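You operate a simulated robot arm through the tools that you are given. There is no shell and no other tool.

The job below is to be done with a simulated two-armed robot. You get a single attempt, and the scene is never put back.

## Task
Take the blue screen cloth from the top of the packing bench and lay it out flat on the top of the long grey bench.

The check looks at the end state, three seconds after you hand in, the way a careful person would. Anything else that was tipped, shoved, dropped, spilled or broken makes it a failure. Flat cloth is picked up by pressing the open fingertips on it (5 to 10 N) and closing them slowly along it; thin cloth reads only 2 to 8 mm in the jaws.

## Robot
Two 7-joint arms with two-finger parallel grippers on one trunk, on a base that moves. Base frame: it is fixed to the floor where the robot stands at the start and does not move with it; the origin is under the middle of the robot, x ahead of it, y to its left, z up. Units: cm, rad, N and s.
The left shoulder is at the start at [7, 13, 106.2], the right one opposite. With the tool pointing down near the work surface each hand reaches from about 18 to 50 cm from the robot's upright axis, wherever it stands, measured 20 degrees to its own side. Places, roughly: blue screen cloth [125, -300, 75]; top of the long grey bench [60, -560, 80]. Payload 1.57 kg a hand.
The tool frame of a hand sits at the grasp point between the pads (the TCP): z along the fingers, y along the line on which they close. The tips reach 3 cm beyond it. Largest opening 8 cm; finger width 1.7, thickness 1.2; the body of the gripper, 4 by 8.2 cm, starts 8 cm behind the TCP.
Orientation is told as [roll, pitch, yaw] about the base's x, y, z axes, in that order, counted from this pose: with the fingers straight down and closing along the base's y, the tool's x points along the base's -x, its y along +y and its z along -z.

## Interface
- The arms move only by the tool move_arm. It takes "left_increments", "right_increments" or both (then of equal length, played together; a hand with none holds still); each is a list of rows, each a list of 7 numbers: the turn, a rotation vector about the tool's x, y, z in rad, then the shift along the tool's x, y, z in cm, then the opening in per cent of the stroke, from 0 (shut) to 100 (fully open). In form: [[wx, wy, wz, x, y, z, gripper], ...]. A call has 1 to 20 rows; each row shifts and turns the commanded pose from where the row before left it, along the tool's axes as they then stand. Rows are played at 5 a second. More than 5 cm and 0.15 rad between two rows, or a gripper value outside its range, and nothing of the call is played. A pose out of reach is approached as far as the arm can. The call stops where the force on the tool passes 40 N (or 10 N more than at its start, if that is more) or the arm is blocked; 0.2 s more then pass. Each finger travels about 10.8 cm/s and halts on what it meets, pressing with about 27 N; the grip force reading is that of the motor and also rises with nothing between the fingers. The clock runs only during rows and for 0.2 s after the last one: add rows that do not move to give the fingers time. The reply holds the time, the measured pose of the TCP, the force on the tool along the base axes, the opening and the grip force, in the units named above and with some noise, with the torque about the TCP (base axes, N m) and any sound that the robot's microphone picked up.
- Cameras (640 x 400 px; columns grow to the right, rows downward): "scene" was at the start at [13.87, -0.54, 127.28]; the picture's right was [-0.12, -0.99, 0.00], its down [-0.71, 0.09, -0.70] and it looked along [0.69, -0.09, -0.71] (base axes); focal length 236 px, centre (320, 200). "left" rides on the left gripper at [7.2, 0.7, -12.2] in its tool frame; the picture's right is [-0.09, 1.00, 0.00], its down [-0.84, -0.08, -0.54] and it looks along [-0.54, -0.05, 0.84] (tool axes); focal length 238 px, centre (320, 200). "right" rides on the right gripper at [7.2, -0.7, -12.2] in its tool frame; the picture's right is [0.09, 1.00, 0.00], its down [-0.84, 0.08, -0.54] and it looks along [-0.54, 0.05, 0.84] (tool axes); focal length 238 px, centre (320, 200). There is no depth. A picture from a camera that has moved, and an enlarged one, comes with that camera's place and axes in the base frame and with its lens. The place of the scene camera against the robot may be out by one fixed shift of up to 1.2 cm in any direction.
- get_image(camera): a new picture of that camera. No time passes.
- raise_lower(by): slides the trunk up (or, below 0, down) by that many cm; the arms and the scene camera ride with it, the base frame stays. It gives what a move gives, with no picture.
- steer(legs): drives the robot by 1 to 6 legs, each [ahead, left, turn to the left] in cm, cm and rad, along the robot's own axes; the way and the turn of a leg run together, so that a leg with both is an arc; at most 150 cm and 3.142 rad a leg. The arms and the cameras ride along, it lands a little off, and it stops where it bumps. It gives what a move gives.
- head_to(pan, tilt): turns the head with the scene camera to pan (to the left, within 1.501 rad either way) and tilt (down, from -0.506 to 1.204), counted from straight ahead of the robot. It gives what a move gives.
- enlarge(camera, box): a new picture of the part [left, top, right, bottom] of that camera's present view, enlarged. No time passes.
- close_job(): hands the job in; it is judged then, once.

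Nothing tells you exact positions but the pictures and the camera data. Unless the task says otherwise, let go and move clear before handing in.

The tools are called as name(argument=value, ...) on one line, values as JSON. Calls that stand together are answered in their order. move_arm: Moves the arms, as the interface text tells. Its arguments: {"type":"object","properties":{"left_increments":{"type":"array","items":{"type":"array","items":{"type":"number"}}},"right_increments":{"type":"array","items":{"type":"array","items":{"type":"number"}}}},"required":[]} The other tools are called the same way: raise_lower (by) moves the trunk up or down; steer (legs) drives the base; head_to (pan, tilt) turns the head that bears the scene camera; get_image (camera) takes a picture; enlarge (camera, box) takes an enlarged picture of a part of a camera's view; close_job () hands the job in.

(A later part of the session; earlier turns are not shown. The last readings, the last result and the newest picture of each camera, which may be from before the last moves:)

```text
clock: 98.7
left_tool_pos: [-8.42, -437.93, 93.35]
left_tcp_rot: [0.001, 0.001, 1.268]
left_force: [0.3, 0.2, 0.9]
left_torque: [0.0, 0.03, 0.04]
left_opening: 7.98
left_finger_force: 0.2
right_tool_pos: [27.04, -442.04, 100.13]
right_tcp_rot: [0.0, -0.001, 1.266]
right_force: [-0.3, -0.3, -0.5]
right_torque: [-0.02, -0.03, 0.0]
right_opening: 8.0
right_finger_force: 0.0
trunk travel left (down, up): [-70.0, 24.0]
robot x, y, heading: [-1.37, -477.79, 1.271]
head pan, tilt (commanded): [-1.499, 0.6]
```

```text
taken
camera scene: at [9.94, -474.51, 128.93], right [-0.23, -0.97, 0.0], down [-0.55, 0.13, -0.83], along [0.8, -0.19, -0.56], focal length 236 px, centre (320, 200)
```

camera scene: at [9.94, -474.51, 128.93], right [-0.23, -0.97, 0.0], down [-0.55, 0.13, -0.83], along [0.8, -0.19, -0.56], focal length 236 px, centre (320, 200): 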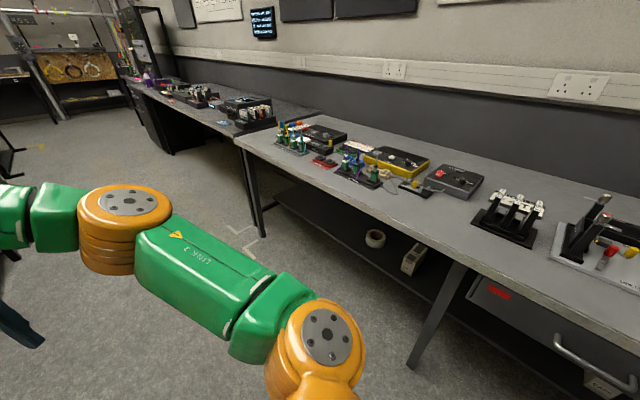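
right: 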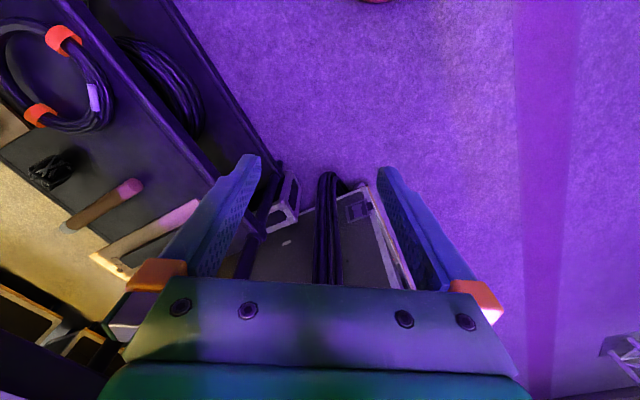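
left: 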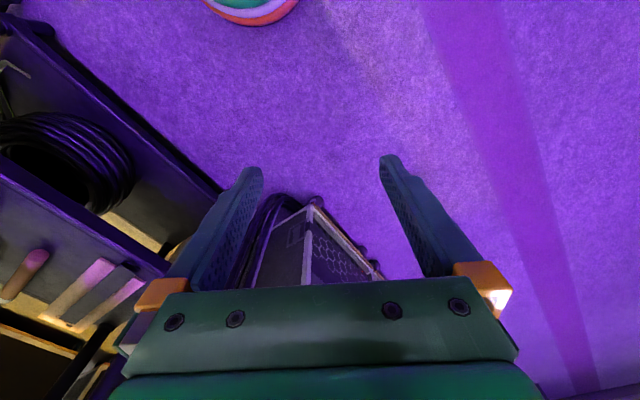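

The long bench has modules standing along its middle, with a free strip of about 25 cm along the front and possibly wider gaps. I'll choose the exact spot once I know the size of the cloth. Now I'll square up to the packing bench and slide along the aisle to the cloth.

steer(legs=[[0, 0, 0.834], [0, -100, 0]])

head_to(pan=-0.9, tilt=0.6)

get_image(camera="scene")

```text
clock: 106.0
left_tool_pos: [48.7, -407.87, 93.16]
left_tcp_rot: [-0.001, 0.001, 2.117]
left_force: [0.2, -0.8, 0.8]
left_torque: [0.0, -0.01, 0.02]
left_opening: 8.0
left_finger_force: 0.1
right_tool_pos: [75.15, -383.73, 100.09]
right_tcp_rot: [0.0, -0.002, 2.115]
right_force: [0.3, -0.4, -0.4]
right_torque: [-0.01, 0.02, 0.03]
right_opening: 7.99
right_finger_force: 0.0
trunk travel left (down, up): [-70.0, 24.0]
robot x, y, heading: [83.5, -428.24, 2.112]
head pan, tilt (commanded): [-1.499, 0.6]
```

```text
clock: 107.0
left_tool_pos: [48.77, -407.8, 93.11]
left_tcp_rot: [-0.001, -0.001, 2.119]
left_force: [0.2, 0.8, -0.4]
left_torque: [0.01, 0.0, 0.03]
left_opening: 8.0
left_finger_force: 0.1
right_tool_pos: [75.33, -383.78, 100.01]
right_tcp_rot: [0.0, 0.001, 2.117]
right_force: [-0.1, 0.3, -0.9]
right_torque: [0.01, 0.01, -0.02]
right_opening: 8.01
right_finger_force: 0.0
trunk travel left (down, up): [-70.0, 24.0]
robot x, y, heading: [83.81, -428.67, 2.116]
head pan, tilt (commanded): [-0.901, 0.6]
```

```text
taken
camera scene: at [84.95, -415.44, 128.93], right [0.94, -0.35, 0.0], down [-0.2, -0.53, -0.83], along [0.29, 0.77, -0.56], focal length 236 px, centre (320, 200)
```

scene: 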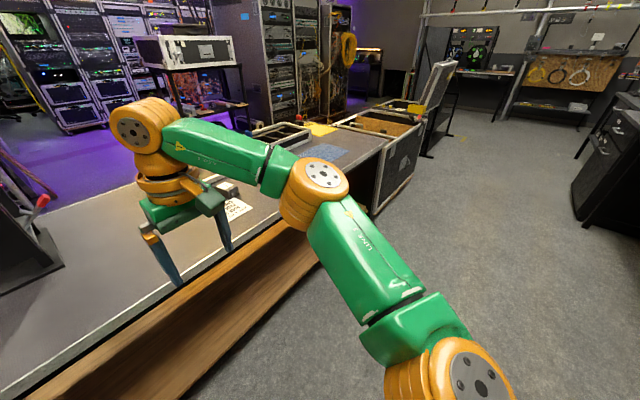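

I'm halfway along, and the aisle ahead stays clear. I'll slide the remaining 100 cm to stand opposite the cloth.

steer(legs=[[0, -100, -0.012]])

head_to(pan=0.0, tilt=0.6)

get_image(camera="scene")

```text
clock: 112.2
left_tool_pos: [136.17, -355.36, 93.32]
left_tcp_rot: [0.001, 0.001, 2.102]
left_force: [0.6, 0.3, -0.1]
left_torque: [-0.04, -0.03, 0.03]
left_opening: 7.99
left_finger_force: 0.1
right_tool_pos: [163.0, -331.83, 99.97]
right_tcp_rot: [0.0, 0.0, 2.103]
right_force: [-0.1, -0.3, 0.4]
right_torque: [0.01, 0.01, 0.01]
right_opening: 8.0
right_finger_force: 0.0
trunk travel left (down, up): [-70.0, 24.0]
robot x, y, heading: [170.75, -376.44, 2.099]
head pan, tilt (commanded): [-0.901, 0.6]
```

```text
clock: 113.4
left_tool_pos: [136.15, -355.5, 93.22]
left_tcp_rot: [0.0, 0.001, 2.104]
left_force: [0.3, 0.4, 0.2]
left_torque: [-0.01, 0.03, -0.01]
left_opening: 8.0
left_finger_force: 0.1
right_tool_pos: [163.01, -331.87, 100.13]
right_tcp_rot: [-0.001, 0.0, 2.103]
right_force: [-0.2, -0.2, -0.4]
right_torque: [0.01, 0.03, 0.01]
right_opening: 8.01
right_finger_force: 0.0
trunk travel left (down, up): [-70.0, 24.0]
robot x, y, heading: [170.4, -376.98, 2.105]
head pan, tilt (commanded): [0.0, 0.6]
```

```text
taken
camera scene: at [164.43, -364.2, 128.93], right [0.86, 0.51, 0.0], down [0.29, -0.49, -0.82], along [-0.42, 0.71, -0.57], focal length 236 px, centre (320, 200)
```

scene: 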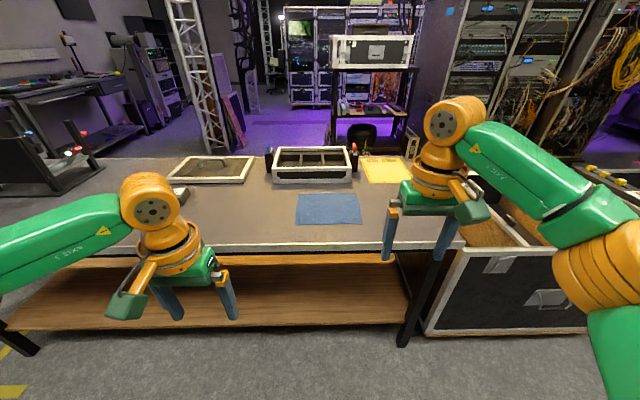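

Now the blue cloth is plainly visible, lying flat between me and the compartment tray. I'll zoom in for its corners.

enlarge(camera="scene", box=[220, 130, 440, 267])

```text
2.91 times, centred on (330, 198) of scene
camera zoom: at [164.43, -364.2, 128.93], right [0.86, 0.51, 0.0], down [0.29, -0.49, -0.82], along [-0.42, 0.71, -0.57], focal length 688 px, centre (291, 204)
```

zoom: 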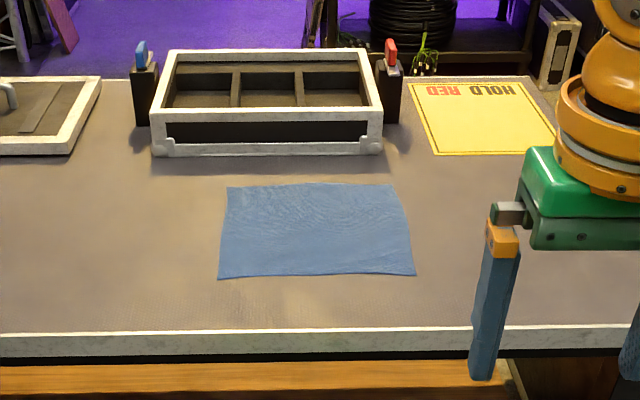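

The cloth measures about 24 × 20 cm. Its near edge sits about 9 cm from the bench's back edge, and the tray starts about 8 cm beyond its far edge. I'll move forward 38 cm and 4 cm right, so both near corners are in easy reach of the two hands.

steer(legs=[[37, -4, 0]])

head_to(pan=0.0, tilt=1.0)

get_image(camera="scene")

get_image(camera="right")

get_image(camera="left")

```text
clock: 115.8
left_tool_pos: [120.29, -321.43, 93.15]
left_tcp_rot: [0.0, -0.002, 2.111]
left_force: [-0.5, 0.7, -0.1]
left_torque: [0.0, 0.0, 0.0]
left_opening: 8.0
left_finger_force: 0.1
right_tool_pos: [147.0, -297.66, 100.13]
right_tcp_rot: [0.001, -0.003, 2.109]
right_force: [-0.6, 0.0, 0.3]
right_torque: [0.02, -0.03, -0.03]
right_opening: 8.01
right_finger_force: 0.0
trunk travel left (down, up): [-70.0, 24.0]
robot x, y, heading: [154.65, -342.18, 2.111]
head pan, tilt (commanded): [0.0, 0.6]
```

```text
clock: 116.7
left_tool_pos: [120.19, -321.4, 93.13]
left_tcp_rot: [0.0, 0.001, 2.111]
left_force: [0.4, -1.2, 0.8]
left_torque: [-0.03, 0.0, 0.03]
left_opening: 7.98
left_finger_force: 0.0
right_tool_pos: [146.78, -297.61, 100.06]
right_tcp_rot: [0.0, 0.002, 2.109]
right_force: [-0.1, -0.2, 0.3]
right_torque: [-0.02, -0.03, 0.02]
right_opening: 7.97
right_finger_force: 0.0
trunk travel left (down, up): [-70.0, 24.0]
robot x, y, heading: [154.91, -342.29, 2.108]
head pan, tilt (commanded): [0.0, 1.0]
```

```text
taken
camera scene: at [149.54, -331.51, 125.74], right [0.86, 0.51, 0.0], down [0.43, -0.72, -0.54], along [-0.28, 0.46, -0.84], focal length 236 px, centre (320, 200)
```

scene: 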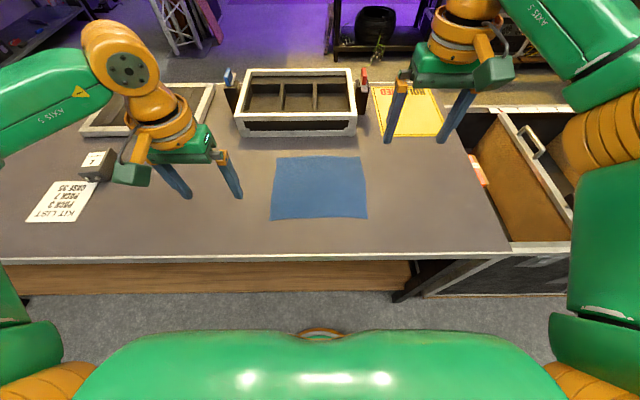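

```text
taken
camera right: at [151.06, -303.32, 112.28], right [-0.81, -0.59, 0.0], down [-0.49, 0.68, 0.54], along [-0.32, 0.44, -0.84], focal length 238 px, centre (320, 200)
```

right: 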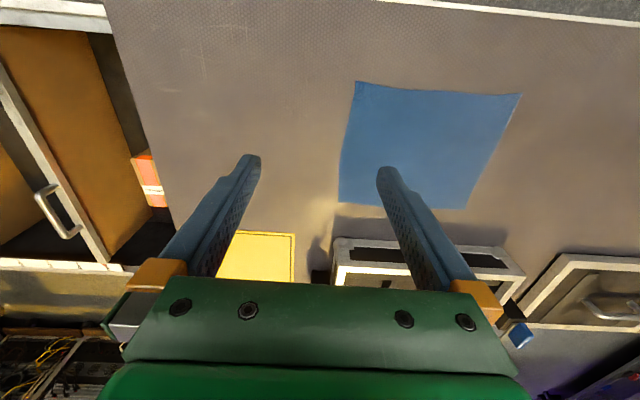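

```text
taken
camera left: at [123.35, -327.67, 105.3], right [-0.9, -0.43, 0.0], down [-0.36, 0.76, 0.54], along [-0.23, 0.49, -0.84], focal length 238 px, centre (320, 200)
```

left: 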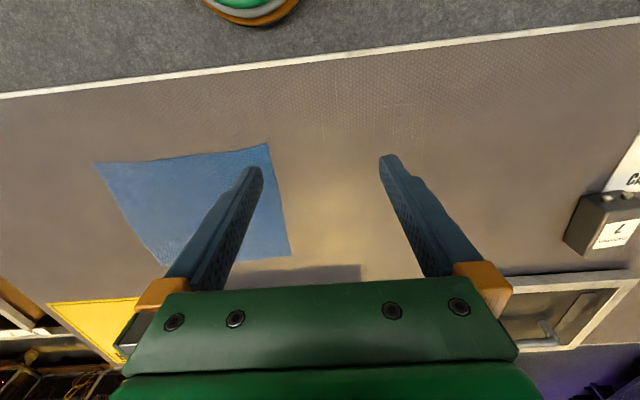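

All three cameras agree on the cloth: near corners at about [124.8, -315.5] and [144.6, -302.9], far side 20 cm beyond, and a surface height near 76. I'll bring each hand to hover above its near corner with the jaws narrowed to 3 cm.

move_arm(left_increments=[[0, 0, 0, -0.762, -1.638, 1.5, 80], [0, 0, 0, -0.762, -1.638, 1.5, 60], [0, 0, 0, -0.762, -1.638, 1.5, 50], [0, 0, 0, -0.762, -1.638, 1.5, 40], [0, 0, 0, -0.762, -1.638, 1.5, 38], [0, 0, 0, -0.762, -1.638, 1.5, 38], [0, 0, 0, 0, 0, 0, 38]], right_increments=[[0, 0, 0, 0.282, 1.26, 2.68, 80], [0, 0, 0, 0.282, 1.26, 2.68, 60], [0, 0, 0, 0.282, 1.26, 2.68, 50], [0, 0, 0, 0.282, 1.26, 2.68, 40], [0, 0, 0, 0.282, 1.26, 2.68, 38], [0, 0, 0, 0.282, 1.26, 2.68, 38], [0, 0, 0, 0, 0, 0, 38]])

get_image(camera="left")

get_image(camera="right")

enlarge(camera="scene", box=[200, 100, 440, 250])

```text
clock: 118.3
left_tool_pos: [126.16, -312.48, 84.08]
left_tcp_rot: [0.0, -0.001, 2.112]
left_force: [-0.7, -0.4, 0.1]
left_torque: [0.03, 0.0, 0.0]
left_opening: 3.03
left_finger_force: 0.0
right_tool_pos: [141.22, -302.87, 84.2]
right_tcp_rot: [0.0, 0.002, 2.108]
right_force: [-0.6, 0.7, 0.0]
right_torque: [0.03, 0.03, -0.01]
right_opening: 3.04
right_finger_force: 0.0
trunk travel left (down, up): [-70.0, 24.0]
robot x, y, heading: [154.56, -342.69, 2.111]
head pan, tilt (commanded): [0.0, 1.0]
```

```text
taken
camera left: at [129.38, -318.84, 96.22], right [-0.9, -0.43, 0.0], down [-0.36, 0.76, 0.54], along [-0.23, 0.49, -0.84], focal length 238 px, centre (320, 200)
```

left: 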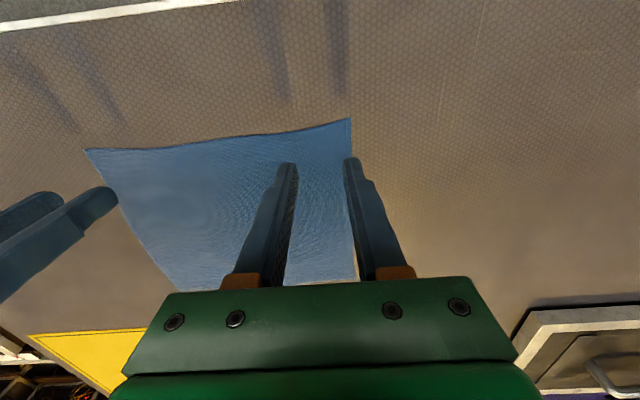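

```text
taken
camera right: at [145.48, -308.67, 96.38], right [-0.81, -0.59, 0.0], down [-0.49, 0.68, 0.54], along [-0.32, 0.44, -0.84], focal length 238 px, centre (320, 200)
```

right: 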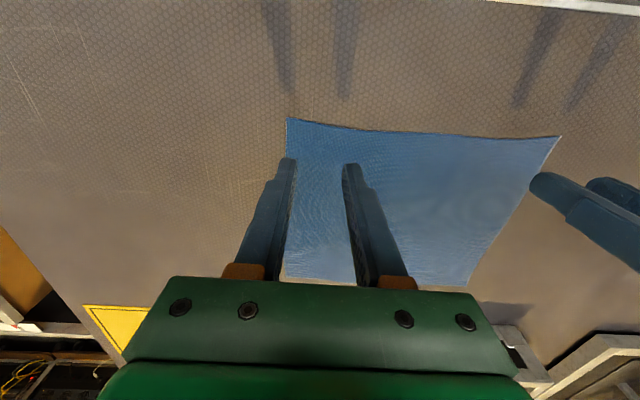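

```text
2.67 times, centred on (320, 175) of scene
camera zoom: at [149.54, -331.56, 125.74], right [0.86, 0.51, 0.0], down [0.43, -0.72, -0.54], along [-0.28, 0.46, -0.84], focal length 630 px, centre (320, 267)
```

zoom: 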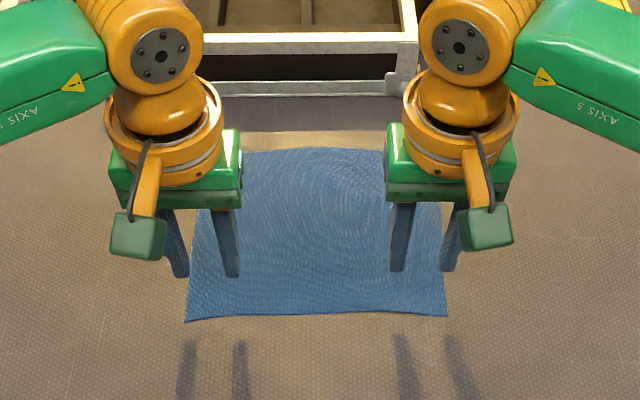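

The hands are placed well, about 2 cm inside the near edge and with the outer finger still on the cloth. I'll lower both towards the surface, then press in small steps.

move_arm(left_increments=[[0, 0, 0, 0.2, 0, 1, 38], [0, 0, 0, 0.2, 0, 1, 38], [0, 0, 0, 0, 0, 1, 38], [0, 0, 0, 0, 0, 1, 38], [0, 0, 0, 0, 0, 0.3, 38], [0, 0, 0, 0, 0, 0, 38]], right_increments=[[0, 0, 0, 0.2, 0, 1, 38], [0, 0, 0, 0.2, 0, 1, 38], [0, 0, 0, 0, 0, 1, 38], [0, 0, 0, 0, 0, 1, 38], [0, 0, 0, 0, 0, 0.3, 38], [0, 0, 0, 0, 0, 0, 38]])

get_image(camera="left")

get_image(camera="right")

```text
clock: 119.7
left_tool_pos: [126.52, -312.83, 79.78]
left_tcp_rot: [0.0, 0.0, 2.11]
left_force: [-0.6, 0.3, 0.6]
left_torque: [-0.02, -0.02, 0.03]
left_opening: 3.04
left_finger_force: 0.0
right_tool_pos: [141.49, -303.21, 79.58]
right_tcp_rot: [0.0, 0.0, 2.108]
right_force: [-0.1, -0.4, -0.2]
right_torque: [0.01, -0.01, -0.01]
right_opening: 3.04
right_finger_force: 0.1
trunk travel left (down, up): [-70.0, 24.0]
robot x, y, heading: [154.99, -342.37, 2.107]
head pan, tilt (commanded): [0.0, 1.0]
```

```text
taken
camera left: at [129.65, -319.21, 91.91], right [-0.9, -0.43, 0.0], down [-0.36, 0.76, 0.54], along [-0.23, 0.49, -0.84], focal length 238 px, centre (320, 200)
```

left: 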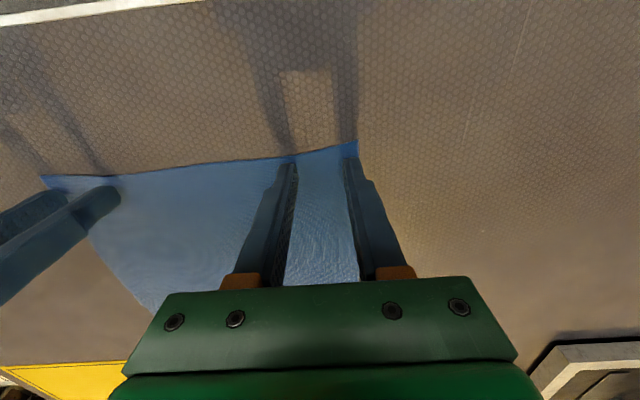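

```text
taken
camera right: at [145.66, -309.01, 91.87], right [-0.81, -0.59, 0.0], down [-0.49, 0.68, 0.54], along [-0.32, 0.44, -0.84], focal length 238 px, centre (320, 200)
```

right: 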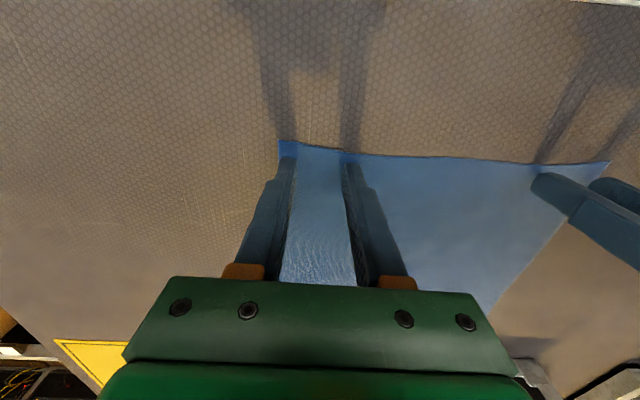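

The tips are just above the cloth, about 0.7 cm inside its edge. I'll press down in small steps and watch the force.

move_arm(left_increments=[[0, 0, 0, 0, 0, 0.15, 38], [0, 0, 0, 0, 0, 0.15, 38], [0, 0, 0, 0, 0, 0.15, 38], [0, 0, 0, 0, 0, 0, 38]], right_increments=[[0, 0, 0, 0, 0, 0.15, 38], [0, 0, 0, 0, 0, 0.15, 38], [0, 0, 0, 0, 0, 0.15, 38], [0, 0, 0, 0, 0, 0, 38]])

```text
clock: 120.7
left_tool_pos: [126.47, -312.66, 79.43]
left_tcp_rot: [0.001, 0.001, 2.109]
left_force: [0.0, -0.3, -0.2]
left_torque: [-0.03, 0.02, -0.03]
left_opening: 3.04
left_finger_force: 0.1
right_tool_pos: [141.26, -303.29, 79.19]
right_tcp_rot: [-0.001, 0.0, 2.108]
right_force: [-0.7, -0.1, 0.6]
right_torque: [-0.01, 0.01, -0.02]
right_opening: 3.04
right_finger_force: 0.0
trunk travel left (down, up): [-70.0, 24.0]
robot x, y, heading: [154.76, -342.58, 2.113]
head pan, tilt (commanded): [0.0, 1.0]
```

move_arm(left_increments=[[0, 0, 0, 0, 0, 0.15, 38], [0, 0, 0, 0, 0, 0.15, 38], [0, 0, 0, 0, 0, 0, 38]], right_increments=[[0, 0, 0, 0, 0, 0.15, 38], [0, 0, 0, 0, 0, 0.15, 38], [0, 0, 0, 0, 0, 0, 38]])

```text
clock: 121.5
left_tool_pos: [126.66, -313.0, 79.2]
left_tcp_rot: [0.001, -0.004, 2.111]
left_force: [-0.1, -0.1, -0.2]
left_torque: [-0.02, 0.01, -0.04]
left_opening: 3.01
left_finger_force: 0.0
right_tool_pos: [141.5, -303.43, 79.15]
right_tcp_rot: [0.002, -0.008, 2.109]
right_force: [-0.1, 4.9, 23.7]
right_torque: [0.12, -0.2, 0.03]
right_opening: 3.04
right_finger_force: 0.4
trunk travel left (down, up): [-70.0, 24.0]
robot x, y, heading: [154.35, -342.18, 2.11]
head pan, tilt (commanded): [0.0, 1.0]
```

The right hand is pressing too hard at 24 N, while the left hasn't touched yet. I'll ease the right up a little and lower the left in finer steps.

move_arm(left_increments=[[0, 0, 0, 0, 0, 0.08, 38], [0, 0, 0, 0, 0, 0, 38]], right_increments=[[0, 0, 0, 0, 0, -0.15, 38], [0, 0, 0, 0, 0, 0, 38]])

```text
clock: 122.1
left_tool_pos: [126.83, -312.89, 79.13]
left_tcp_rot: [0.0, -0.002, 2.109]
left_force: [1.2, -0.5, 0.2]
left_torque: [-0.01, -0.03, 0.04]
left_opening: 3.04
left_finger_force: 0.0
right_tool_pos: [141.45, -303.51, 79.2]
right_tcp_rot: [-0.001, -0.005, 2.107]
right_force: [-0.6, 2.5, 16.3]
right_torque: [0.09, -0.1, -0.01]
right_opening: 3.05
right_finger_force: 0.1
trunk travel left (down, up): [-70.0, 24.0]
robot x, y, heading: [154.62, -342.29, 2.11]
head pan, tilt (commanded): [0.0, 1.0]
```

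move_arm(left_increments=[[0, 0, 0, 0, 0, 0.1, 38], [0, 0, 0, 0, 0, 0, 38]], right_increments=[[0, 0, 0, 0, 0, -0.17, 38], [0, 0, 0, 0, 0, 0, 38]])

```text
clock: 122.7
left_tool_pos: [126.66, -312.71, 79.14]
left_tcp_rot: [0.0, -0.004, 2.113]
left_force: [-0.9, -0.9, 12.9]
left_torque: [-0.11, 0.07, 0.01]
left_opening: 3.03
left_finger_force: 0.0
right_tool_pos: [141.52, -303.57, 79.33]
right_tcp_rot: [-0.001, -0.002, 2.109]
right_force: [0.0, 0.3, 0.3]
right_torque: [0.02, 0.01, 0.02]
right_opening: 3.03
right_finger_force: 0.1
trunk travel left (down, up): [-70.0, 24.0]
robot x, y, heading: [154.81, -342.28, 2.106]
head pan, tilt (commanded): [0.0, 1.0]
```

move_arm(left_increments=[[0, 0, 0, 0, 0, -0.05, 38], [0, 0, 0, 0, 0, 0, 38]], right_increments=[[0, 0, 0, 0, 0, 0.09, 38], [0, 0, 0, 0, 0, 0, 38]])

```text
clock: 123.3
left_tool_pos: [126.58, -312.74, 79.11]
left_tcp_rot: [0.001, -0.004, 2.112]
left_force: [-1.5, -0.2, 14.1]
left_torque: [-0.08, 0.06, 0.02]
left_opening: 3.03
left_finger_force: 0.1
right_tool_pos: [141.58, -303.54, 79.18]
right_tcp_rot: [0.0, -0.005, 2.11]
right_force: [1.0, 0.0, -0.4]
right_torque: [0.0, -0.02, -0.01]
right_opening: 3.04
right_finger_force: 0.1
trunk travel left (down, up): [-70.0, 24.0]
robot x, y, heading: [154.82, -342.02, 2.107]
head pan, tilt (commanded): [0.0, 1.0]
```

move_arm(left_increments=[[0, 0, 0, 0, 0, -0.08, 38], [0, 0, 0, 0, 0, 0, 38], [0, 0, 0, 0, 0, 0, 38]], right_increments=[[0, 0, 0, 0, 0, 0.07, 38], [0, 0, 0, 0, 0, 0, 38], [0, 0, 0, 0, 0, 0, 38]])

```text
clock: 124.1
left_tool_pos: [126.62, -312.77, 79.03]
left_tcp_rot: [0.002, -0.003, 2.109]
left_force: [2.0, 0.1, 6.7]
left_torque: [0.0, -0.06, 0.0]
left_opening: 3.06
left_finger_force: 0.0
right_tool_pos: [141.43, -303.4, 79.2]
right_tcp_rot: [-0.001, -0.004, 2.108]
right_force: [-0.8, -1.2, 3.0]
right_torque: [-0.04, -0.05, -0.01]
right_opening: 3.03
right_finger_force: 0.1
trunk travel left (down, up): [-70.0, 24.0]
robot x, y, heading: [154.72, -342.56, 2.112]
head pan, tilt (commanded): [0.0, 1.0]
```

move_arm(left_increments=[[0, 0, 0, 0, 0, 0, 38], [0, 0, 0, 0, 0, 0, 38]], right_increments=[[0, 0, 0, 0, 0, 0.07, 38], [0, 0, 0, 0, 0, 0, 38]])

```text
clock: 124.7
left_tool_pos: [126.57, -312.74, 79.15]
left_tcp_rot: [0.0, -0.002, 2.114]
left_force: [2.0, 0.6, 3.5]
left_torque: [-0.03, -0.07, 0.0]
left_opening: 3.04
left_finger_force: 0.1
right_tool_pos: [141.36, -303.39, 79.15]
right_tcp_rot: [-0.001, -0.003, 2.108]
right_force: [-1.5, -1.5, 6.6]
right_torque: [-0.06, -0.07, -0.04]
right_opening: 3.04
right_finger_force: 0.1
trunk travel left (down, up): [-70.0, 24.0]
robot x, y, heading: [155.12, -342.16, 2.108]
head pan, tilt (commanded): [0.0, 1.0]
```

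Both hands now press with about 4 to 7 N. I'll add a touch on the left and begin closing slowly.

move_arm(left_increments=[[0, 0, 0, 0, 0, 0.06, 38], [0, 0, 0, 0, 0, 0, 36], [0, 0, 0, 0, 0, 0, 34], [0, 0, 0, 0, 0, 0, 32], [0, 0, 0, 0, 0, 0, 30], [0, 0, 0, 0, 0, 0, 28]], right_increments=[[0, 0, 0, 0, 0, 0.02, 38], [0, 0, 0, 0, 0, 0, 36], [0, 0, 0, 0, 0, 0, 34], [0, 0, 0, 0, 0, 0, 32], [0, 0, 0, 0, 0, 0, 30], [0, 0, 0, 0, 0, 0, 28]])

get_image(camera="left")

get_image(camera="right")

```text
clock: 126.1
left_tool_pos: [126.5, -312.83, 79.06]
left_tcp_rot: [0.001, -0.004, 2.113]
left_force: [0.0, 0.2, 8.3]
left_torque: [-0.02, -0.02, 0.02]
left_opening: 2.09
left_finger_force: 0.1
right_tool_pos: [141.45, -303.35, 79.04]
right_tcp_rot: [-0.001, -0.004, 2.108]
right_force: [-0.1, 0.1, 5.5]
right_torque: [0.03, -0.04, 0.03]
right_opening: 2.13
right_finger_force: 0.2
trunk travel left (down, up): [-70.0, 24.0]
robot x, y, heading: [154.44, -342.18, 2.114]
head pan, tilt (commanded): [0.0, 1.0]
```

```text
taken
camera left: at [129.71, -319.15, 91.22], right [-0.9, -0.43, 0.0], down [-0.36, 0.76, 0.54], along [-0.24, 0.49, -0.84], focal length 238 px, centre (320, 200)
```

left: 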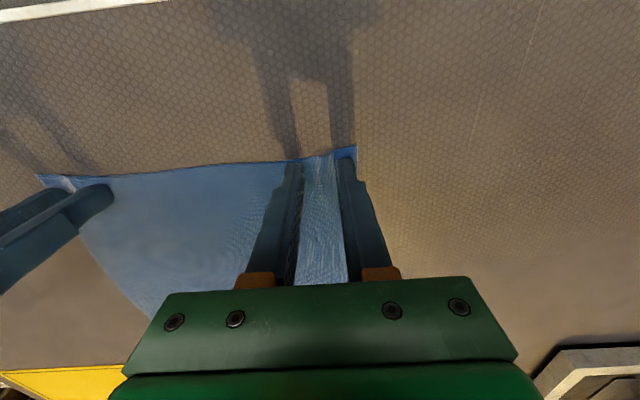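

```text
taken
camera right: at [145.74, -309.2, 91.33], right [-0.81, -0.59, 0.0], down [-0.49, 0.68, 0.54], along [-0.32, 0.44, -0.84], focal length 238 px, centre (320, 200)
```

right: 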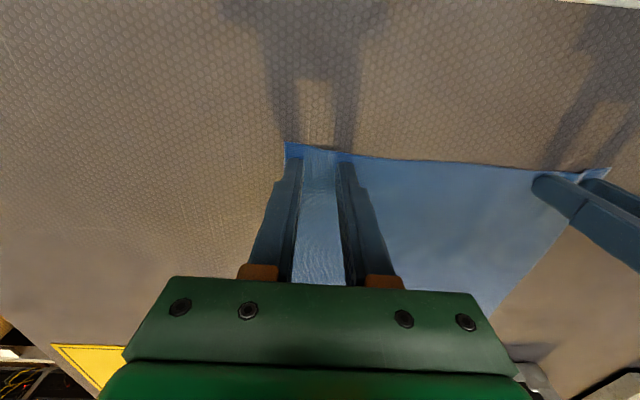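

The cloth is drawing in and starting to bunch between both pairs of fingers. I'll keep closing slowly.

move_arm(left_increments=[[0, 0, 0, 0, 0, 0, 26], [0, 0, 0, 0, 0, 0, 24], [0, 0, 0, 0, 0, 0, 22], [0, 0, 0, 0, 0, 0, 20], [0, 0, 0, 0, 0, 0, 18], [0, 0, 0, 0, 0, 0, 16], [0, 0, 0, 0, 0, 0, 14]], right_increments=[[0, 0, 0, 0, 0, 0.01, 26], [0, 0, 0, 0, 0, 0, 24], [0, 0, 0, 0, 0, 0, 22], [0, 0, 0, 0, 0, 0, 20], [0, 0, 0, 0, 0, 0, 18], [0, 0, 0, 0, 0, 0, 16], [0, 0, 0, 0, 0, 0, 14]])

get_image(camera="left")

get_image(camera="right")

```text
clock: 127.7
left_tool_pos: [126.44, -312.91, 79.16]
left_tcp_rot: [0.0, -0.004, 2.112]
left_force: [0.7, 0.5, 4.2]
left_torque: [-0.03, 0.0, 0.0]
left_opening: 1.18
left_finger_force: 0.2
right_tool_pos: [141.41, -303.46, 79.17]
right_tcp_rot: [0.0, -0.003, 2.107]
right_force: [-0.8, -0.2, 11.9]
right_torque: [-0.01, 0.0, 0.01]
right_opening: 1.14
right_finger_force: 0.0
trunk travel left (down, up): [-70.0, 24.0]
robot x, y, heading: [154.95, -342.43, 2.109]
head pan, tilt (commanded): [0.0, 1.0]
```

```text
taken
camera left: at [129.69, -319.22, 91.23], right [-0.9, -0.43, 0.0], down [-0.36, 0.76, 0.54], along [-0.24, 0.49, -0.84], focal length 238 px, centre (320, 200)
```

left: 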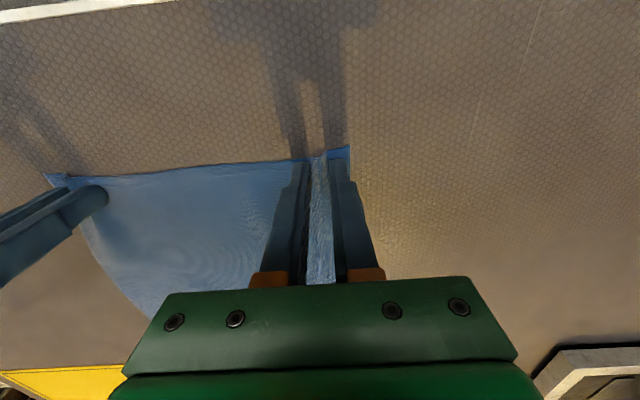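

```text
taken
camera right: at [145.68, -309.28, 91.32], right [-0.81, -0.59, 0.0], down [-0.49, 0.68, 0.55], along [-0.32, 0.44, -0.84], focal length 238 px, centre (320, 200)
```

right: 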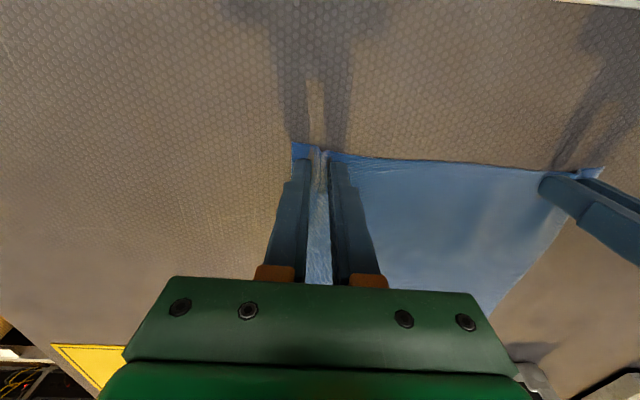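

move_arm(left_increments=[[0, 0, 0, 0, 0, 0.02, 12], [0, 0, 0, 0, 0, 0, 10], [0, 0, 0, 0, 0, 0, 8], [0, 0, 0, 0, 0, 0, 6], [0, 0, 0, 0, 0, 0, 4], [0, 0, 0, 0, 0, 0, 2], [0, 0, 0, 0, 0, 0, 0], [0, 0, 0, 0, 0, 0, 0], [0, 0, 0, 0, 0, 0, 0]], right_increments=[[0, 0, 0, 0, 0, -0.02, 12], [0, 0, 0, 0, 0, 0, 10], [0, 0, 0, 0, 0, 0, 8], [0, 0, 0, 0, 0, 0, 6], [0, 0, 0, 0, 0, 0, 4], [0, 0, 0, 0, 0, 0, 2], [0, 0, 0, 0, 0, 0, 0], [0, 0, 0, 0, 0, 0, 0], [0, 0, 0, 0, 0, 0, 0]])

get_image(camera="left")

get_image(camera="right")

enlarge(camera="scene", box=[200, 100, 440, 250])

```text
clock: 129.7
left_tool_pos: [126.48, -312.78, 79.13]
left_tcp_rot: [-0.002, -0.005, 2.111]
left_force: [9.7, 5.9, -0.2]
left_torque: [0.18, -0.32, -0.02]
left_opening: 0.16
left_finger_force: 23.5
right_tool_pos: [141.32, -303.56, 79.09]
right_tcp_rot: [0.001, -0.003, 2.108]
right_force: [-9.9, -5.8, 17.5]
right_torque: [-0.25, 0.23, -0.01]
right_opening: 0.18
right_finger_force: 23.1
trunk travel left (down, up): [-70.0, 24.0]
robot x, y, heading: [154.89, -342.18, 2.109]
head pan, tilt (commanded): [0.0, 1.0]
```

```text
taken
camera left: at [129.76, -319.26, 91.25], right [-0.9, -0.43, 0.0], down [-0.36, 0.76, 0.55], along [-0.23, 0.49, -0.84], focal length 238 px, centre (320, 200)
```

left: 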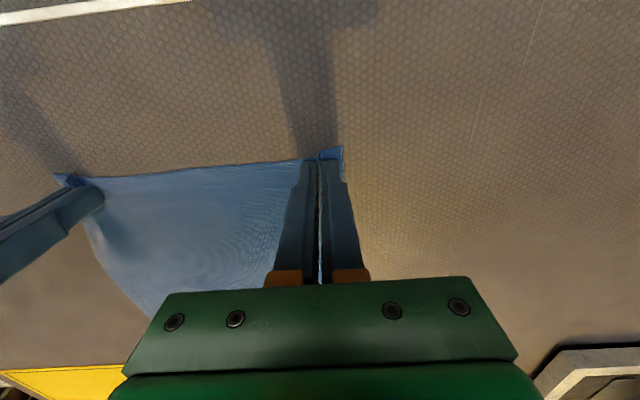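

```text
taken
camera right: at [145.64, -309.33, 91.32], right [-0.81, -0.59, 0.0], down [-0.49, 0.68, 0.55], along [-0.32, 0.44, -0.84], focal length 238 px, centre (320, 200)
```

right: 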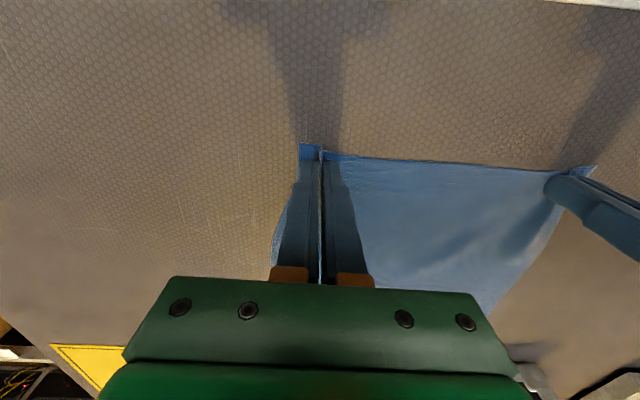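

```text
2.67 times, centred on (320, 175) of scene
camera zoom: at [149.67, -331.89, 125.78], right [0.86, 0.51, 0.0], down [0.43, -0.72, -0.54], along [-0.28, 0.47, -0.84], focal length 630 px, centre (320, 267)
```

zoom: 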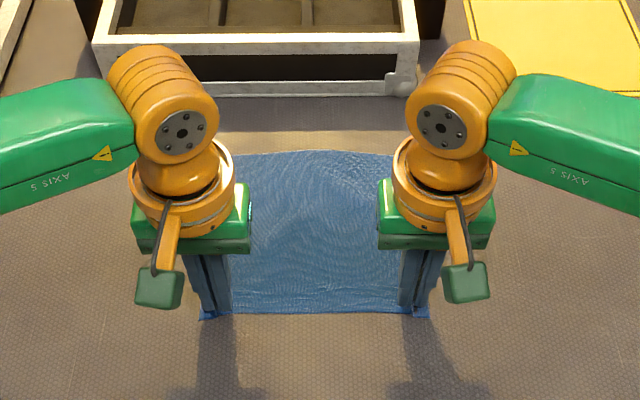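

Both grips hold cloth: the jaws stopped at about 1.7 mm and I feel about 11 N of tension between the hands. I'll ease the hands slightly toward each other and lift slowly.

move_arm(left_increments=[[0, 0, 0, 0, -0.15, -0.1, 0], [0, 0, 0, 0, -0.15, -0.2, 0], [0, 0, 0, 0, 0, -0.4, 0], [0, 0, 0, 0, 0, -0.5, 0], [0, 0, 0, 0, 0, -0.5, 0], [0, 0, 0, 0, 0, -0.5, 0], [0, 0, 0, 0, 0, 0, 0]], right_increments=[[0, 0, 0, 0, 0.15, -0.1, 0], [0, 0, 0, 0, 0.15, -0.2, 0], [0, 0, 0, 0, 0, -0.4, 0], [0, 0, 0, 0, 0, -0.5, 0], [0, 0, 0, 0, 0, -0.5, 0], [0, 0, 0, 0, 0, -0.5, 0], [0, 0, 0, 0, 0, 0, 0]])

get_image(camera="left")

get_image(camera="right")

enlarge(camera="scene", box=[200, 100, 440, 250])

```text
clock: 131.3
left_tool_pos: [126.85, -312.6, 81.3]
left_tcp_rot: [0.0, 0.001, 2.112]
left_force: [2.0, 2.4, 0.7]
left_torque: [0.05, -0.08, 0.02]
left_opening: 0.18
left_finger_force: 23.7
right_tool_pos: [141.18, -303.35, 81.12]
right_tcp_rot: [0.0, 0.001, 2.107]
right_force: [-2.4, -1.5, -0.8]
right_torque: [-0.01, 0.04, -0.01]
right_opening: 0.15
right_finger_force: 23.5
trunk travel left (down, up): [-70.0, 24.0]
robot x, y, heading: [154.52, -342.4, 2.105]
head pan, tilt (commanded): [0.0, 1.0]
```

```text
taken
camera left: at [129.99, -318.91, 93.43], right [-0.9, -0.43, 0.0], down [-0.36, 0.76, 0.54], along [-0.23, 0.49, -0.84], focal length 238 px, centre (320, 200)
```

left: 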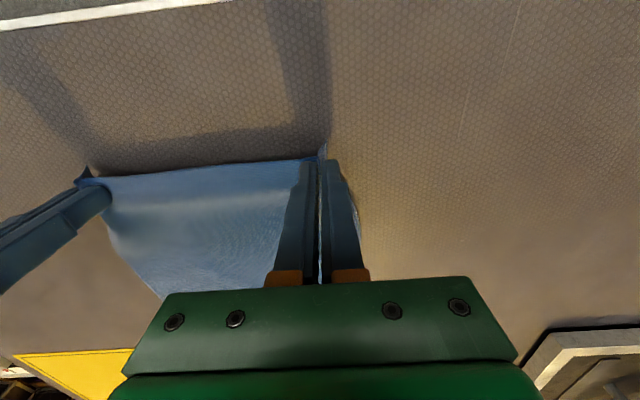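

```text
taken
camera right: at [145.42, -309.09, 93.37], right [-0.81, -0.59, 0.0], down [-0.49, 0.68, 0.54], along [-0.32, 0.44, -0.84], focal length 238 px, centre (320, 200)
```

right: 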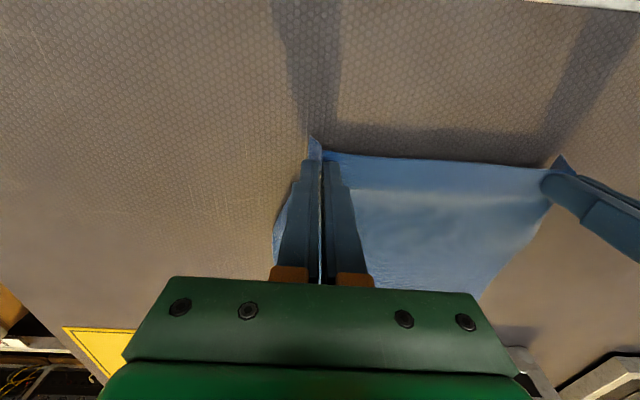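

```text
2.67 times, centred on (320, 175) of scene
camera zoom: at [149.54, -331.5, 125.73], right [0.86, 0.51, 0.0], down [0.43, -0.72, -0.54], along [-0.28, 0.46, -0.84], focal length 630 px, centre (320, 267)
```

zoom: 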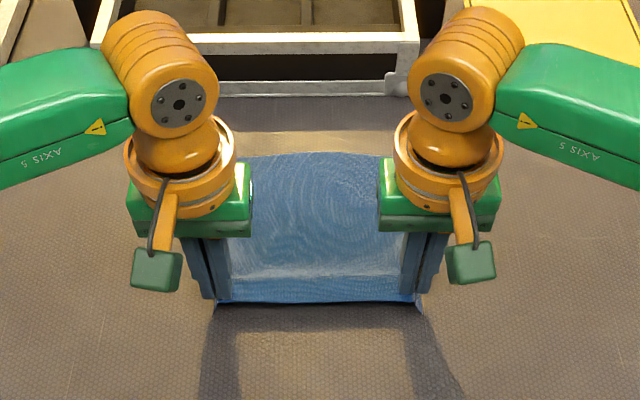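

The near edge is up in both hands. I'll lift further with the arms while drawing slightly towards me, so the far edge slides away from the tray.

move_arm(left_increments=[[0, 0, 0, 0.2, 0, -0.8, 0], [0, 0, 0, 0.2, 0, -0.8, 0], [0, 0, 0, 0.2, 0, -0.8, 0], [0, 0, 0, 0.2, 0, -0.8, 0], [0, 0, 0, 0.2, 0, -0.8, 0], [0, 0, 0, 0.2, 0, -0.8, 0], [0, 0, 0, 0.2, 0, -0.8, 0], [0, 0, 0, 0.2, 0, -0.8, 0], [0, 0, 0, 0.2, 0, -0.8, 0], [0, 0, 0, 0.2, 0, -0.8, 0], [0, 0, 0, 0, 0, 0, 0]], right_increments=[[0, 0, 0, 0.2, 0, -0.8, 0], [0, 0, 0, 0.2, 0, -0.8, 0], [0, 0, 0, 0.2, 0, -0.8, 0], [0, 0, 0, 0.2, 0, -0.8, 0], [0, 0, 0, 0.2, 0, -0.8, 0], [0, 0, 0, 0.2, 0, -0.8, 0], [0, 0, 0, 0.2, 0, -0.8, 0], [0, 0, 0, 0.2, 0, -0.8, 0], [0, 0, 0, 0.2, 0, -0.8, 0], [0, 0, 0, 0.2, 0, -0.8, 0], [0, 0, 0, 0, 0, 0, 0]])

get_image(camera="scene")

get_image(camera="left")

```text
clock: 133.7
left_tool_pos: [127.73, -314.25, 89.2]
left_tcp_rot: [-0.001, 0.003, 2.111]
left_force: [2.7, 2.6, 0.0]
left_torque: [0.01, -0.09, 0.01]
left_opening: 0.18
left_finger_force: 23.0
right_tool_pos: [142.26, -305.02, 89.12]
right_tcp_rot: [0.001, -0.001, 2.109]
right_force: [-2.5, -2.6, -0.3]
right_torque: [-0.1, 0.06, -0.02]
right_opening: 0.15
right_finger_force: 23.3
trunk travel left (down, up): [-70.0, 24.0]
robot x, y, heading: [154.7, -342.22, 2.102]
head pan, tilt (commanded): [0.0, 1.0]
```

```text
taken
camera scene: at [149.54, -331.5, 125.73], right [0.86, 0.51, 0.0], down [0.43, -0.72, -0.54], along [-0.28, 0.46, -0.84], focal length 236 px, centre (320, 200)
```

scene: 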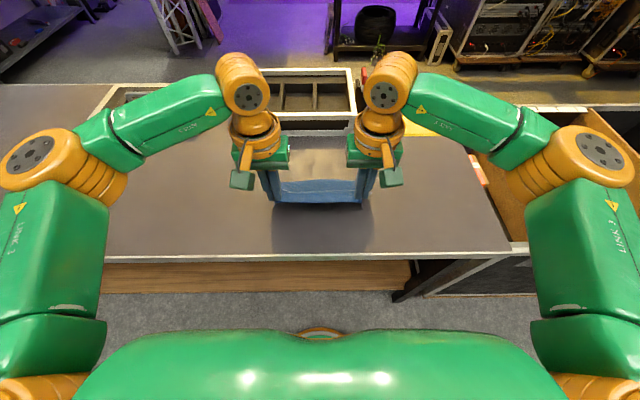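

```text
taken
camera left: at [130.96, -320.6, 101.34], right [-0.9, -0.43, 0.0], down [-0.36, 0.76, 0.54], along [-0.23, 0.49, -0.84], focal length 238 px, centre (320, 200)
```

left: 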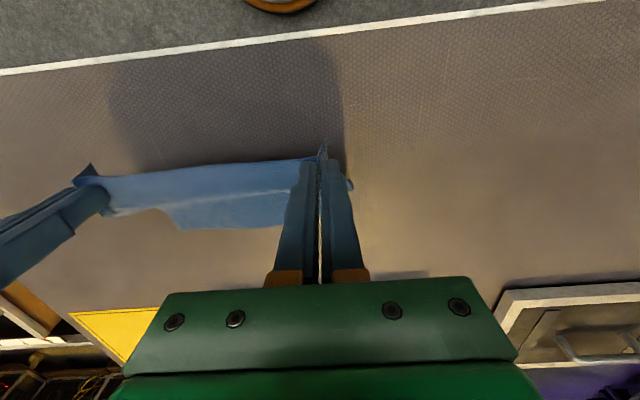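

The cloth now hangs from both hands and is moving away from the tray. I'll raise the trunk to lift it clear of the bench.

raise_lower(by=20)

head_to(pan=0.0, tilt=0.9)

get_image(camera="scene")

get_image(camera="left")

get_image(camera="right")

```text
clock: 135.8
left_tool_pos: [127.72, -314.21, 109.24]
left_tcp_rot: [-0.002, -0.001, 2.11]
left_force: [2.5, 2.6, -0.5]
left_torque: [0.06, -0.09, -0.02]
left_opening: 0.2
left_finger_force: 23.5
right_tool_pos: [142.23, -304.99, 109.15]
right_tcp_rot: [-0.002, 0.0, 2.108]
right_force: [-2.2, -1.6, 0.7]
right_torque: [-0.06, 0.06, 0.01]
right_opening: 0.14
right_finger_force: 23.4
trunk travel left (down, up): [-90.0, 4.0]
robot x, y, heading: [155.43, -341.99, 2.107]
head pan, tilt (commanded): [0.0, 1.0]
```

```text
clock: 136.5
left_tool_pos: [127.72, -314.27, 109.19]
left_tcp_rot: [0.0, -0.001, 2.112]
left_force: [2.7, 2.6, -0.8]
left_torque: [0.03, -0.09, 0.0]
left_opening: 0.18
left_finger_force: 23.5
right_tool_pos: [142.25, -305.2, 109.04]
right_tcp_rot: [0.0, 0.0, 2.108]
right_force: [-3.9, -1.8, -0.1]
right_torque: [-0.08, 0.09, 0.02]
right_opening: 0.18
right_finger_force: 23.9
trunk travel left (down, up): [-90.0, 4.0]
robot x, y, heading: [154.8, -341.99, 2.106]
head pan, tilt (commanded): [0.0, 0.901]
```

```text
taken
camera scene: at [149.24, -331.0, 146.45], right [0.86, 0.51, 0.0], down [0.4, -0.67, -0.62], along [-0.32, 0.53, -0.78], focal length 236 px, centre (320, 200)
```

scene: 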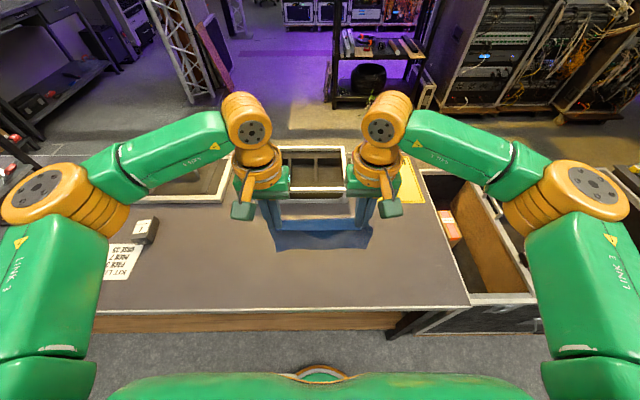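

```text
taken
camera left: at [130.96, -320.59, 121.32], right [-0.9, -0.43, 0.0], down [-0.36, 0.76, 0.54], along [-0.23, 0.49, -0.84], focal length 238 px, centre (320, 200)
```

left: 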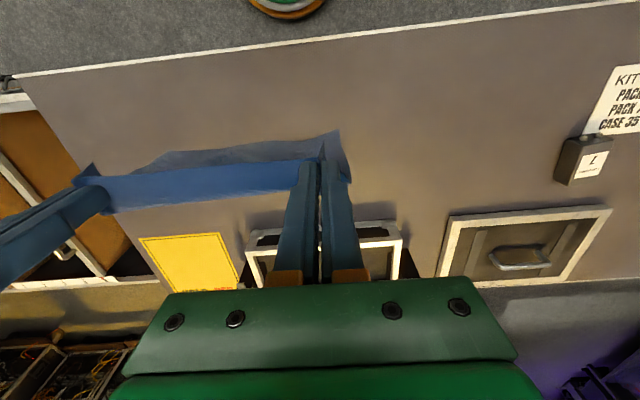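

```text
taken
camera right: at [146.48, -310.84, 121.31], right [-0.81, -0.59, 0.0], down [-0.49, 0.68, 0.54], along [-0.32, 0.44, -0.84], focal length 238 px, centre (320, 200)
```

right: 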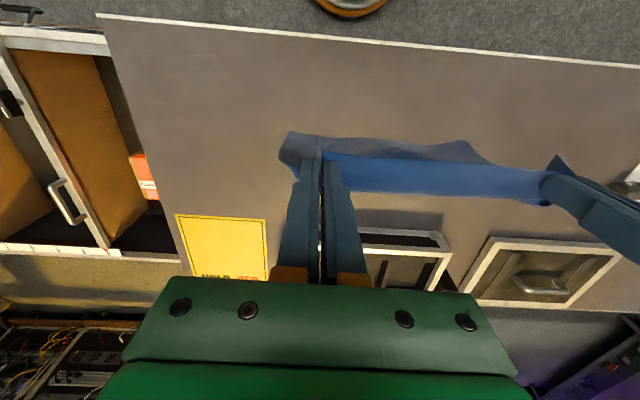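

The cloth hangs freely from both hands with its bottom around z = 88, and nothing else has moved. I'll back off from the bench into the middle of the aisle and slide back towards the middle of the long grey bench.

steer(legs=[[-36, 0, 0]])

get_image(camera="scene")

```text
clock: 138.8
left_tool_pos: [146.25, -344.77, 109.06]
left_tcp_rot: [0.001, 0.001, 2.105]
left_force: [2.5, 1.8, -0.6]
left_torque: [0.04, -0.1, 0.01]
left_opening: 0.17
left_finger_force: 23.4
right_tool_pos: [160.7, -335.58, 108.9]
right_tcp_rot: [0.001, 0.0, 2.101]
right_force: [-3.4, -1.4, 0.2]
right_torque: [-0.06, 0.07, 0.0]
right_opening: 0.14
right_finger_force: 23.4
trunk travel left (down, up): [-90.0, 4.0]
robot x, y, heading: [173.19, -373.21, 2.105]
head pan, tilt (commanded): [0.0, 0.901]
```

```text
taken
camera scene: at [167.42, -361.53, 146.42], right [0.86, 0.51, 0.0], down [0.4, -0.68, -0.62], along [-0.31, 0.53, -0.79], focal length 236 px, centre (320, 200)
```

scene: 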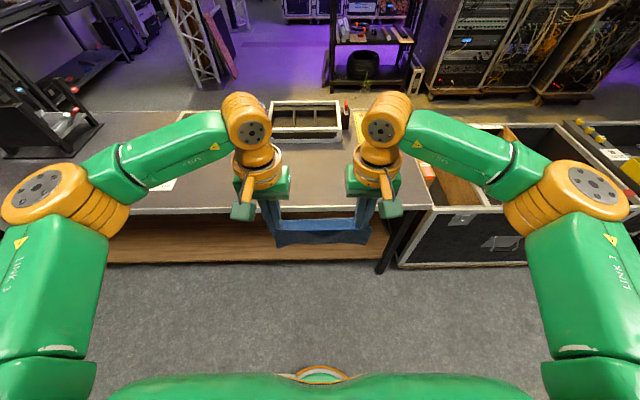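

The tray, stands, sheet and other things on the packing bench are still in place. I'll slide left along the aisle.

steer(legs=[[0, 82, 0], [0, 82, 0]])

get_image(camera="scene")

```text
clock: 147.2
left_tool_pos: [5.57, -426.98, 109.23]
left_tcp_rot: [0.0, 0.001, 2.095]
left_force: [3.6, 1.1, -0.5]
left_torque: [0.02, -0.09, -0.03]
left_opening: 0.2
left_finger_force: 23.2
right_tool_pos: [20.15, -417.99, 109.07]
right_tcp_rot: [0.004, 0.001, 2.09]
right_force: [-2.3, -2.1, -0.6]
right_torque: [-0.04, 0.09, 0.05]
right_opening: 0.17
right_finger_force: 23.4
trunk travel left (down, up): [-90.0, 4.0]
robot x, y, heading: [32.2, -455.37, 2.096]
head pan, tilt (commanded): [0.0, 0.901]
```

```text
taken
camera scene: at [26.77, -444.07, 146.45], right [0.87, 0.5, 0.0], down [0.39, -0.68, -0.62], along [-0.31, 0.54, -0.78], focal length 236 px, centre (320, 200)
```

scene: 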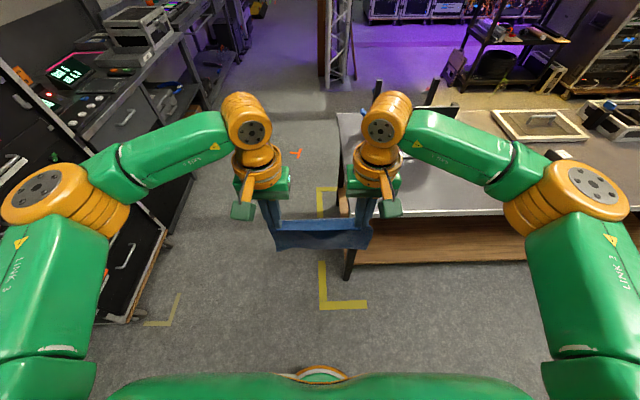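

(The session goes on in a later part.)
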